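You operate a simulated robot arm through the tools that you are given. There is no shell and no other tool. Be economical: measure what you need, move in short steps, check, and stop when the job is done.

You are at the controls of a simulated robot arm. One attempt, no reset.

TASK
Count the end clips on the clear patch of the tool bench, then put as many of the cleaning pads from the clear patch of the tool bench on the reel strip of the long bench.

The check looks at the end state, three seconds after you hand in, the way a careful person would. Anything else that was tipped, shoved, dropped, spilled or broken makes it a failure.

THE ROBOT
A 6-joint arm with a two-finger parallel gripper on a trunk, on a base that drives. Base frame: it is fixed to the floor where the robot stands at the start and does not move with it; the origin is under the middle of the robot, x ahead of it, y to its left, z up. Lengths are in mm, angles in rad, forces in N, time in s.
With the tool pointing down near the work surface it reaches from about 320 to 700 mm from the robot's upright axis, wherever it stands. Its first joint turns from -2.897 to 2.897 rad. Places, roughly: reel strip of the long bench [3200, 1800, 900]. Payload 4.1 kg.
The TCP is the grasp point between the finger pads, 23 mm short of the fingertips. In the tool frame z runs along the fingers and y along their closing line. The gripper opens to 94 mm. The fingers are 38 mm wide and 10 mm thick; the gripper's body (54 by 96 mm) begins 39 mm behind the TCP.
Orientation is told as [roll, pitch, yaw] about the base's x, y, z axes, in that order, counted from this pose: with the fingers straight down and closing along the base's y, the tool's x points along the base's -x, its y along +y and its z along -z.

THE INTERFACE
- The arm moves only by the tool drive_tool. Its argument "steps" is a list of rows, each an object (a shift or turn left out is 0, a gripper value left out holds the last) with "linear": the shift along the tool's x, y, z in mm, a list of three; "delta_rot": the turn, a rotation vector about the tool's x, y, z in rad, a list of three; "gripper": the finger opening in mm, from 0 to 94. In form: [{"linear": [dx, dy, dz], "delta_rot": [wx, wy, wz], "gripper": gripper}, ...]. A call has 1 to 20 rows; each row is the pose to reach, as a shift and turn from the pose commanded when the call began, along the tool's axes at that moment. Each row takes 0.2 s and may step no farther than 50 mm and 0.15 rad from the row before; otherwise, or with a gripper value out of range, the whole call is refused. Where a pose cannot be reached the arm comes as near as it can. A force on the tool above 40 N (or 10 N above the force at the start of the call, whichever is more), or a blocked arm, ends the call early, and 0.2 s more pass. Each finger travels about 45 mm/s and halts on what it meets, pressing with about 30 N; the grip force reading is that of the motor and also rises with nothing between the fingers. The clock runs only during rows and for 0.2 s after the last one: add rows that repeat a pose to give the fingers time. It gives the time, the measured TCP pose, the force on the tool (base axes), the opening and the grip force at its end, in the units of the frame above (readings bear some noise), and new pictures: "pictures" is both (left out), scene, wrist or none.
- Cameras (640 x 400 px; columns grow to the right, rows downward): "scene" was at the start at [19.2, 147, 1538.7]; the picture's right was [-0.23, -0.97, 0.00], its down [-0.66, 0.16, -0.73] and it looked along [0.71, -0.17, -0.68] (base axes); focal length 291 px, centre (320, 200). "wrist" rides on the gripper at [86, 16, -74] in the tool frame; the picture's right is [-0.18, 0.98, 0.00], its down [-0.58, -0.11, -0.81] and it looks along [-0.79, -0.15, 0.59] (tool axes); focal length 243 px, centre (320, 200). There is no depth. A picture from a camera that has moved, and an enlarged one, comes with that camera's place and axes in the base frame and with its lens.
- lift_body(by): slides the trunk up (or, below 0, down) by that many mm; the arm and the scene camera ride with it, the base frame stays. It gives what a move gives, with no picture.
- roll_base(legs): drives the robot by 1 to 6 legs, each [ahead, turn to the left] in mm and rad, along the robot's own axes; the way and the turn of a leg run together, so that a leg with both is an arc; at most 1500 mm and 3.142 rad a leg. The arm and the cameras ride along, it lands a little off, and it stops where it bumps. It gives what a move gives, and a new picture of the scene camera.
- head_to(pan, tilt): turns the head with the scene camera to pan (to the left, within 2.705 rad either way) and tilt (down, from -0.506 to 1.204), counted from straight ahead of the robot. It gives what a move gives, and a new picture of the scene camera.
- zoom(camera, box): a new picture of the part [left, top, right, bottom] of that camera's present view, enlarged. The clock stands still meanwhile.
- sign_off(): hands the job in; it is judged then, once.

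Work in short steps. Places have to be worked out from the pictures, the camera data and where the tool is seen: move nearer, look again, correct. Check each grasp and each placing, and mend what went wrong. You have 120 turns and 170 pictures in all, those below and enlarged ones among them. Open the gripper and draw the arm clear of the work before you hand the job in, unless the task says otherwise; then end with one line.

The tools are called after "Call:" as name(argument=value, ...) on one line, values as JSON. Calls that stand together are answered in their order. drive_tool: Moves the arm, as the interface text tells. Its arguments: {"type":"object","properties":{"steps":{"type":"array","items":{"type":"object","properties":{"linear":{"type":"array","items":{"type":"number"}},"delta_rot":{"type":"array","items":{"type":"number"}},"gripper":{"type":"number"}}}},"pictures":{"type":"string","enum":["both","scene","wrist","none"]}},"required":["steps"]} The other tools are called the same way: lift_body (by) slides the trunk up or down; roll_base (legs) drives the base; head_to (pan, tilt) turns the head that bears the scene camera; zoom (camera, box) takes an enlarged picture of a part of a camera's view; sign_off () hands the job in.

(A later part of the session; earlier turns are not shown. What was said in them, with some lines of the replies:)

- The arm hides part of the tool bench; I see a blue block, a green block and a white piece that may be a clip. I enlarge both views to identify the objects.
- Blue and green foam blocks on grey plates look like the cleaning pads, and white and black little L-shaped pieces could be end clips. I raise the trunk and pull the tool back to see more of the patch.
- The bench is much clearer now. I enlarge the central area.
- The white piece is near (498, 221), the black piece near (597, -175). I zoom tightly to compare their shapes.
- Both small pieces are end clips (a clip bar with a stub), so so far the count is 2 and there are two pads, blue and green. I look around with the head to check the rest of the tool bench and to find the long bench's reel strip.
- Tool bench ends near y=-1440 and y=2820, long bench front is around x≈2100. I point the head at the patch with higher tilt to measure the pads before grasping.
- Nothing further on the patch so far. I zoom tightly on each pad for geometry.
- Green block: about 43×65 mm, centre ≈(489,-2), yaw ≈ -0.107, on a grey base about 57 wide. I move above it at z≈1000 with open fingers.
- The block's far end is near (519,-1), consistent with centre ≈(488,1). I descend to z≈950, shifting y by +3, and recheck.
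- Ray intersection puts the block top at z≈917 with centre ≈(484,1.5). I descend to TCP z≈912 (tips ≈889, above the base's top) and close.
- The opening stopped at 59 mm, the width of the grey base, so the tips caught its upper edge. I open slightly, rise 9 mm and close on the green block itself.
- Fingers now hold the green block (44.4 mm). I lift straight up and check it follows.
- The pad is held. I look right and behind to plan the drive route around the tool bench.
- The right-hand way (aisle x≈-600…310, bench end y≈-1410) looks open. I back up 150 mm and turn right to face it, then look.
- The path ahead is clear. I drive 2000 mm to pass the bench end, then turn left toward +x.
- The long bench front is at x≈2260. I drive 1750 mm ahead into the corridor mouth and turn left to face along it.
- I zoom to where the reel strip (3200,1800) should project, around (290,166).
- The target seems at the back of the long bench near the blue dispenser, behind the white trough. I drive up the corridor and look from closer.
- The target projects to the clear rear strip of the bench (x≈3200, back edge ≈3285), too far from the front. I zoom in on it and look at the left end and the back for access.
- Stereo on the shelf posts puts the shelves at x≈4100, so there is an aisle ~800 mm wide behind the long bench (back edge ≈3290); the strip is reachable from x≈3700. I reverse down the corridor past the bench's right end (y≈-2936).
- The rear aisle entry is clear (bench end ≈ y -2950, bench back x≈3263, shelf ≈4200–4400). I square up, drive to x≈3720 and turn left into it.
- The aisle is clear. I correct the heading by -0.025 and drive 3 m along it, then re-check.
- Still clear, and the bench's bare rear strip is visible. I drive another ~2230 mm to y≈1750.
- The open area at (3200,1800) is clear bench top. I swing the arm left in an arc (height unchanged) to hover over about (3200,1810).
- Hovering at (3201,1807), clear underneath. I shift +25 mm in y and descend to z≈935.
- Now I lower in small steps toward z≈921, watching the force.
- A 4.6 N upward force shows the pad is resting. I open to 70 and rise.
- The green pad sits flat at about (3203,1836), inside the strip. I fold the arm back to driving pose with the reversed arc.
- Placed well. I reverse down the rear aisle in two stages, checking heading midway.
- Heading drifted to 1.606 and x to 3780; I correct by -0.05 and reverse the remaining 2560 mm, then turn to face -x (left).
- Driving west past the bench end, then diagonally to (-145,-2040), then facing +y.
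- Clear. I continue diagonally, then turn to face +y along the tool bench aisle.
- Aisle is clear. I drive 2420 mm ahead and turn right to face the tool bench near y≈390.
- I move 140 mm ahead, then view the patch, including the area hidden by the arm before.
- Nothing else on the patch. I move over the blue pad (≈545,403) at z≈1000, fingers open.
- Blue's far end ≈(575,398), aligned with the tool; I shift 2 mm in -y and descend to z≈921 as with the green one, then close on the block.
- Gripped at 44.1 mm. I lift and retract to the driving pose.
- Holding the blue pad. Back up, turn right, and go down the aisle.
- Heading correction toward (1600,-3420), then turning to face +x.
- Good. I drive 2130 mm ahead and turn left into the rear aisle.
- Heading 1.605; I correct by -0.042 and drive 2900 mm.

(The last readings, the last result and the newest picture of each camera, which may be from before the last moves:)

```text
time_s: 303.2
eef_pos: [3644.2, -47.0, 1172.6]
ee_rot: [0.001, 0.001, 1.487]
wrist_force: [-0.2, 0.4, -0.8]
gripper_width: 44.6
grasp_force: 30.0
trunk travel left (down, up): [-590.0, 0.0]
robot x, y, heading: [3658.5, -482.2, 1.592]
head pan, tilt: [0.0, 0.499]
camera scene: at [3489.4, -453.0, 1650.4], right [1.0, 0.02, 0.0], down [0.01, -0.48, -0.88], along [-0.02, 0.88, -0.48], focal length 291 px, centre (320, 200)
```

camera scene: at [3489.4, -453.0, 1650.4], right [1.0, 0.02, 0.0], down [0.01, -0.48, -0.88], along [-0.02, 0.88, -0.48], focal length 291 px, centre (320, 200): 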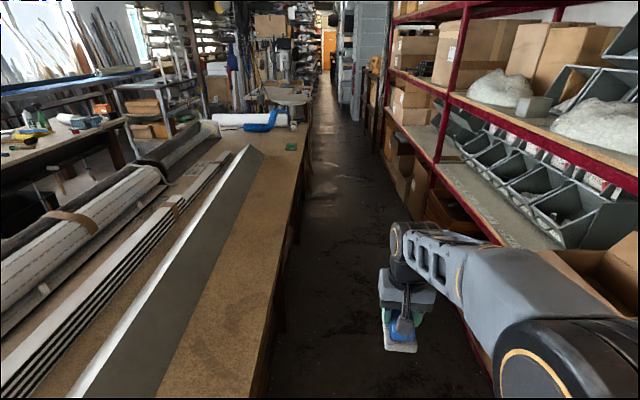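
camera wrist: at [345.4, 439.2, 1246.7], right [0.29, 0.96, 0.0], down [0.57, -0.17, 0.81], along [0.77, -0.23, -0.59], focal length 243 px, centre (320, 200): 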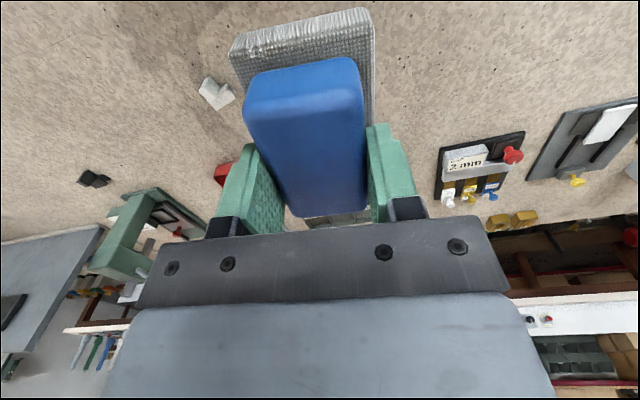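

Slightly close to the bench; I correct the heading by -0.047 and drive 2190 mm to y≈1705.

Call:
roll_base(legs=[[0, -0.047], [1100, 0], [1090, 0.022]])

Call:
head_to(pan=1.2, tilt=0.8)

```text
time_s: 314.4
eef_pos: [3683.9, 2138.0, 1172.5]
ee_rot: [0.001, 0.0, 1.469]
wrist_force: [0.4, -0.5, -0.6]
gripper_width: 44.7
grasp_force: 29.4
trunk travel left (down, up): [-590.0, 0.0]
robot x, y, heading: [3690.7, 1706.6, 1.57]
head pan, tilt: [0.0, 0.499]
camera scene: at [3523.0, 1735.5, 1650.4], right [1.0, 0.0, 0.0], down [0.0, -0.48, -0.88], along [0.0, 0.88, -0.48], focal length 291 px, centre (320, 200)
```

scene: 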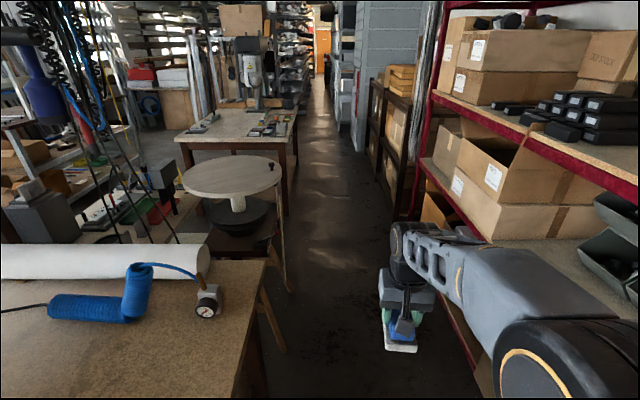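

```text
time_s: 315.8
eef_pos: [3685.2, 2137.6, 1173.5]
ee_rot: [-0.001, 0.001, 1.467]
wrist_force: [-0.2, -0.4, -0.4]
gripper_width: 44.5
grasp_force: 29.8
trunk travel left (down, up): [-590.0, 0.0]
robot x, y, heading: [3691.9, 1703.3, 1.573]
head pan, tilt: [1.201, 0.799]
camera scene: at [3448.0, 1673.2, 1624.5], right [0.36, 0.93, 0.0], down [0.67, -0.26, -0.7], along [-0.65, 0.25, -0.72], focal length 291 px, centre (320, 200)
```

scene: 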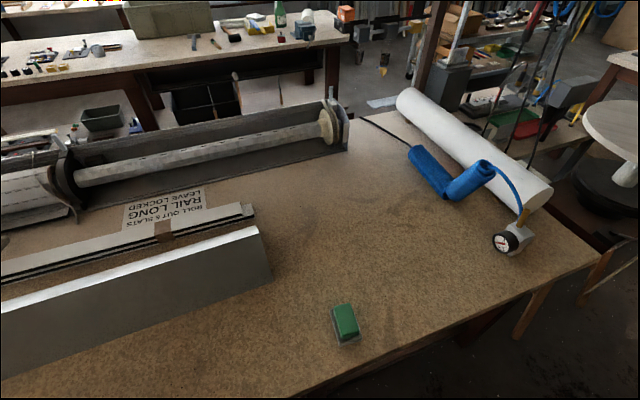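

Green still sits at (≈3205,1833). I swing the blue pad over to (3203,1730).

Call:
drive_tool(steps=[{"linear": [2.8, 36.3, 0], "delta_rot": [0, 0, -0.087]}, {"linear": [8.7, 72.6, 0], "delta_rot": [0, 0, -0.174]}, {"linear": [17.6, 108.5, 0], "delta_rot": [0, 0, -0.262]}, {"linear": [29.5, 143.7, 0], "delta_rot": [0, 0, -0.349]}, {"linear": [44.4, 178.1, 0], "delta_rot": [0, 0, -0.436]}, {"linear": [62.4, 211.3, 0], "delta_rot": [0, 0, -0.523]}, {"linear": [83.2, 243.1, 0], "delta_rot": [0, 0, -0.61]}, {"linear": [106.7, 273.2, 0], "delta_rot": [0, 0, -0.698]}, {"linear": [133.1, 301.4, 0], "delta_rot": [0, 0, -0.785]}, {"linear": [161.8, 327.5, 0], "delta_rot": [0, 0, -0.872]}, {"linear": [192.7, 351.3, 0], "delta_rot": [0, 0, -0.959]}, {"linear": [225.9, 372.5, 0], "delta_rot": [0, 0, -1.046]}, {"linear": [260.7, 391, 0], "delta_rot": [0, 0, -1.134]}, {"linear": [297.3, 406.5, 0], "delta_rot": [0, 0, -1.221]}, {"linear": [335.3, 419.1, 0], "delta_rot": [0, 0, -1.308]}, {"linear": [374.3, 428.4, 0], "delta_rot": [0, 0, -1.395]}, {"linear": [414.6, 434.5, 0], "delta_rot": [0, 0, -1.482]}, {"linear": [455.3, 437.1, 0], "delta_rot": [0, 0, -1.57]}, {"linear": [455.3, 437.1, 0], "delta_rot": [0, 0, -1.57]}])

```text
time_s: 319.8
eef_pos: [3203.7, 1729.1, 1170.5]
ee_rot: [-0.001, 0.001, 3.038]
wrist_force: [-1.2, 0.2, -0.1]
gripper_width: 44.4
grasp_force: 30.4
trunk travel left (down, up): [-590.0, 0.0]
robot x, y, heading: [3691.1, 1704.7, 1.574]
head pan, tilt: [1.201, 0.799]
camera scene: at [3447.8, 1673.2, 1624.4], right [0.36, 0.93, 0.0], down [0.67, -0.26, -0.7], along [-0.65, 0.25, -0.72], focal length 291 px, centre (320, 200)
camera wrist: at [3289.5, 1703.2, 1244.5], right [-0.28, -0.96, 0.0], down [-0.57, 0.17, 0.81], along [-0.77, 0.23, -0.59], focal length 243 px, centre (320, 200)
```

scene: 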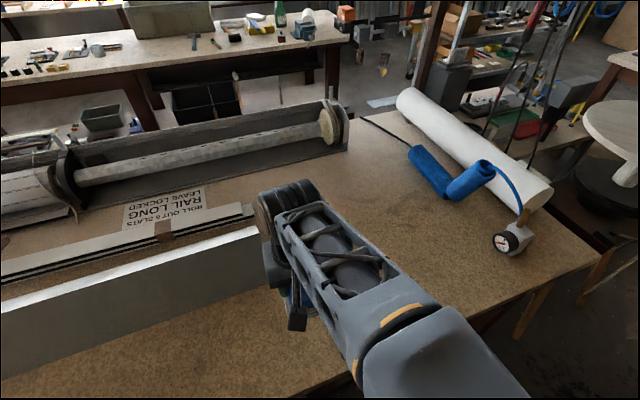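
wrist: 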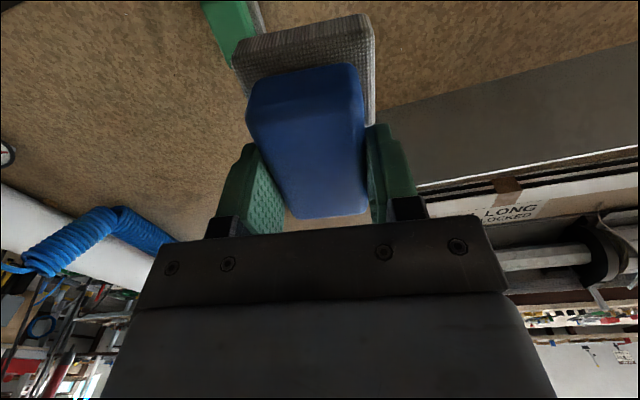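

Clear of the panel (corner ≈(3026,1677)) and 100 mm from green. I descend to z≈936 and then slowly to contact at ≈922.

Call:
drive_tool(steps=[{"linear": [0, 0, 40]}, {"linear": [0, 0, 80]}, {"linear": [0, 0, 120]}, {"linear": [0, 0, 160]}, {"linear": [0, 0, 200]}, {"linear": [0, 0, 234]}, {"linear": [0, 0, 234]}])

Call:
drive_tool(steps=[{"linear": [0, 0, 5]}, {"linear": [0, 0, 9]}, {"linear": [0, 0, 12]}, {"linear": [0, 0, 14]}, {"linear": [0, 0, 14]}], pictures="none")

```text
time_s: 321.4
eef_pos: [3202.9, 1730.1, 939.7]
ee_rot: [0.0, 0.001, 3.037]
wrist_force: [0.1, -0.3, -1.1]
gripper_width: 44.7
grasp_force: 29.8
trunk travel left (down, up): [-590.0, 0.0]
robot x, y, heading: [3688.1, 1705.2, 1.575]
head pan, tilt: [1.201, 0.799]
camera scene: at [3447.8, 1673.0, 1624.4], right [0.36, 0.93, 0.0], down [0.67, -0.26, -0.7], along [-0.65, 0.25, -0.72], focal length 291 px, centre (320, 200)
camera wrist: at [3287.9, 1704.6, 1013.1], right [-0.28, -0.96, 0.0], down [-0.57, 0.17, 0.81], along [-0.77, 0.23, -0.59], focal length 243 px, centre (320, 200)
```

scene: 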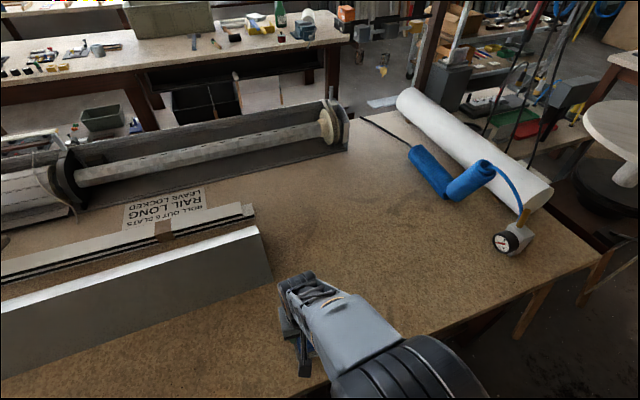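
wrist: 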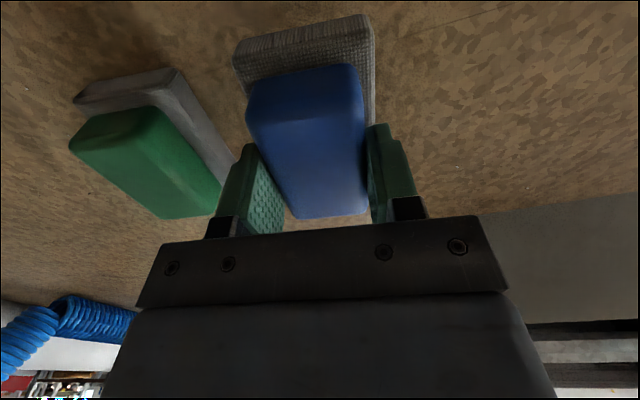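

```text
time_s: 322.6
eef_pos: [3202.7, 1729.0, 925.0]
ee_rot: [0.0, 0.001, 3.038]
wrist_force: [-0.2, -0.3, -0.5]
gripper_width: 44.8
grasp_force: 29.6
trunk travel left (down, up): [-590.0, 0.0]
robot x, y, heading: [3692.5, 1707.5, 1.574]
head pan, tilt: [1.201, 0.799]
```

No contact yet at 925. I lower 4 mm more in small steps.

Call:
drive_tool(steps=[{"linear": [0, 0, 1.5]}, {"linear": [0, 0, 3]}, {"linear": [0, 0, 3]}], pictures="none")

```text
time_s: 323.4
eef_pos: [3203.3, 1729.4, 920.3]
ee_rot: [0.0, -0.001, 3.039]
wrist_force: [0.0, -0.1, -1.3]
gripper_width: 44.5
grasp_force: 29.7
trunk travel left (down, up): [-590.0, 0.0]
robot x, y, heading: [3692.5, 1702.5, 1.577]
head pan, tilt: [1.201, 0.799]
```

Call:
drive_tool(steps=[{"linear": [0, 0, 1]}, {"linear": [0, 0, 2]}, {"linear": [0, 0, 2]}], pictures="wrist")

```text
time_s: 324.2
eef_pos: [3204.1, 1729.7, 920.6]
ee_rot: [0.0, -0.002, 3.039]
wrist_force: [-0.1, -0.3, 17.1]
gripper_width: 44.6
grasp_force: 29.8
trunk travel left (down, up): [-590.0, 0.0]
robot x, y, heading: [3690.6, 1705.5, 1.574]
head pan, tilt: [1.201, 0.799]
camera wrist: at [3289.2, 1704.4, 994.4], right [-0.28, -0.96, 0.0], down [-0.56, 0.17, 0.81], along [-0.77, 0.23, -0.59], focal length 243 px, centre (320, 200)
```

wrist: 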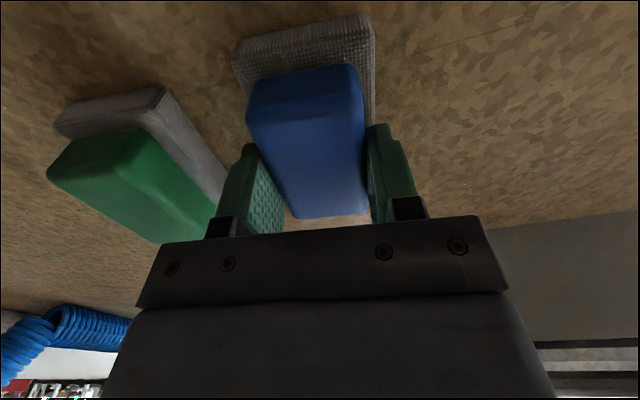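

Contact (17 N up). I ease up 1 mm, open to 68 mm (still clear of green) and rise.

Call:
drive_tool(steps=[{"linear": [0, 0, -1]}, {"linear": [0, 0, -1], "gripper": 55}, {"linear": [0, 0, -1], "gripper": 68}, {"linear": [0, 0, -1], "gripper": 68}, {"linear": [0, 0, -30], "gripper": 68}, {"linear": [0, 0, -75]}, {"linear": [0, 0, -120]}, {"linear": [0, 0, -165]}, {"linear": [0, 0, -210]}, {"linear": [0, 0, -250]}])

```text
time_s: 326.4
eef_pos: [3205.8, 1730.5, 1168.9]
ee_rot: [0.0, 0.002, 3.039]
wrist_force: [0.5, 0.4, -0.2]
gripper_width: 67.9
grasp_force: 0.0
trunk travel left (down, up): [-590.0, 0.0]
robot x, y, heading: [3691.0, 1704.0, 1.571]
head pan, tilt: [1.201, 0.799]
camera scene: at [3448.1, 1673.0, 1624.4], right [0.36, 0.93, 0.0], down [0.67, -0.26, -0.7], along [-0.65, 0.25, -0.72], focal length 291 px, centre (320, 200)
camera wrist: at [3290.8, 1705.2, 1242.7], right [-0.28, -0.96, 0.0], down [-0.57, 0.17, 0.81], along [-0.77, 0.23, -0.59], focal length 243 px, centre (320, 200)
```

scene: 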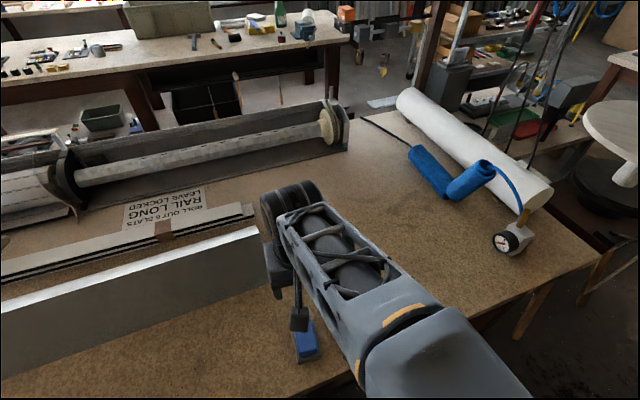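
wrist: 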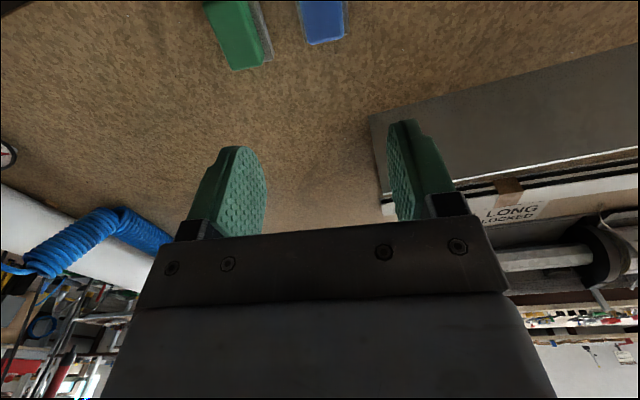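

Both pads are down. I swing the arm clear over the aisle with a similar arc and check the final state.

Call:
drive_tool(steps=[{"linear": [9.7, -41.6, 0], "delta_rot": [0, 0, 0.087]}, {"linear": [22.6, -81.6, 0], "delta_rot": [0, 0, 0.174]}, {"linear": [38.3, -120.1, 0], "delta_rot": [0, 0, 0.262]}, {"linear": [57, -156.8, 0], "delta_rot": [0, 0, 0.349]}, {"linear": [78.2, -191.7, 0], "delta_rot": [0, 0, 0.436]}, {"linear": [101.9, -224.3, 0], "delta_rot": [0, 0, 0.523]}, {"linear": [127.7, -254.4, 0], "delta_rot": [0, 0, 0.61]}, {"linear": [155.6, -282, 0], "delta_rot": [0, 0, 0.698]}, {"linear": [185.3, -306.8, 0], "delta_rot": [0, 0, 0.785]}, {"linear": [216.4, -329.2, 0], "delta_rot": [0, 0, 0.872]}, {"linear": [248.9, -348.5, 0], "delta_rot": [0, 0, 0.959]}, {"linear": [282.4, -365.2, 0], "delta_rot": [0, 0, 1.046]}, {"linear": [316.6, -378.9, 0], "delta_rot": [0, 0, 1.134]}, {"linear": [351.4, -389.7, 0], "delta_rot": [0, 0, 1.221]}, {"linear": [386.4, -397.6, 0], "delta_rot": [0, 0, 1.308]}, {"linear": [421.5, -402.5, 0], "delta_rot": [0, 0, 1.395]}], pictures="scene")

Call:
zoom(camera="scene", box=[220, 270, 420, 395])

```text
time_s: 329.8
eef_pos: [3664.1, 2085.2, 1168.6]
ee_rot: [-0.001, 0.0, 1.643]
wrist_force: [-0.3, -0.1, 0.7]
gripper_width: 67.9
grasp_force: 0.1
trunk travel left (down, up): [-590.0, 0.0]
robot x, y, heading: [3692.2, 1707.6, 1.572]
head pan, tilt: [1.201, 0.799]
camera scene: at [3448.4, 1673.1, 1624.5], right [0.36, 0.93, 0.0], down [0.67, -0.26, -0.7], along [-0.65, 0.25, -0.72], focal length 291 px, centre (320, 200)
```

scene: 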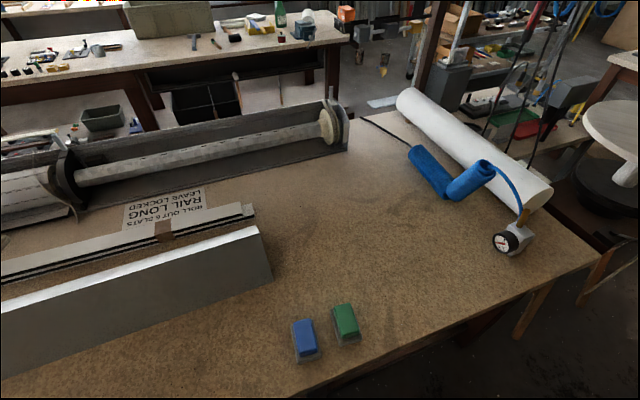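

```text
3.20 times, centred on (320, 332) of scene
camera zoom: at [3448.4, 1673.1, 1624.5], right [0.36, 0.93, 0.0], down [0.67, -0.26, -0.7], along [-0.65, 0.25, -0.72], focal length 930 px, centre (320, -224)
```

zoom: 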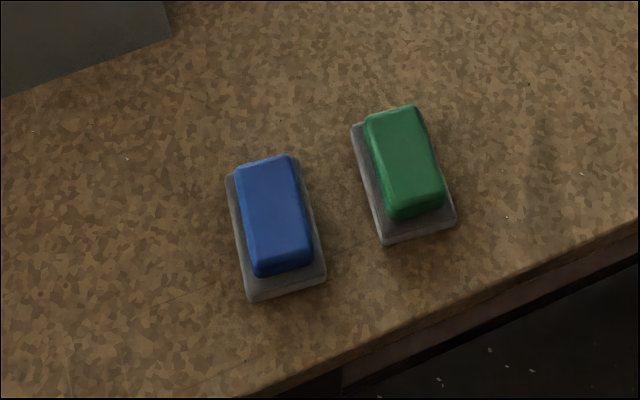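

Both pads lie flat on the reel strip, the gripper is open and the arm is clear. I hand in.

Call:
sign_off()

```text
The job is handed in.
```

I counted two end clips (one white, one black) on the clear patch, and both cleaning pads from it (green and blue) now lie flat on the reel strip of the long bench; nothing else was moved or knocked as far as the pictures show.
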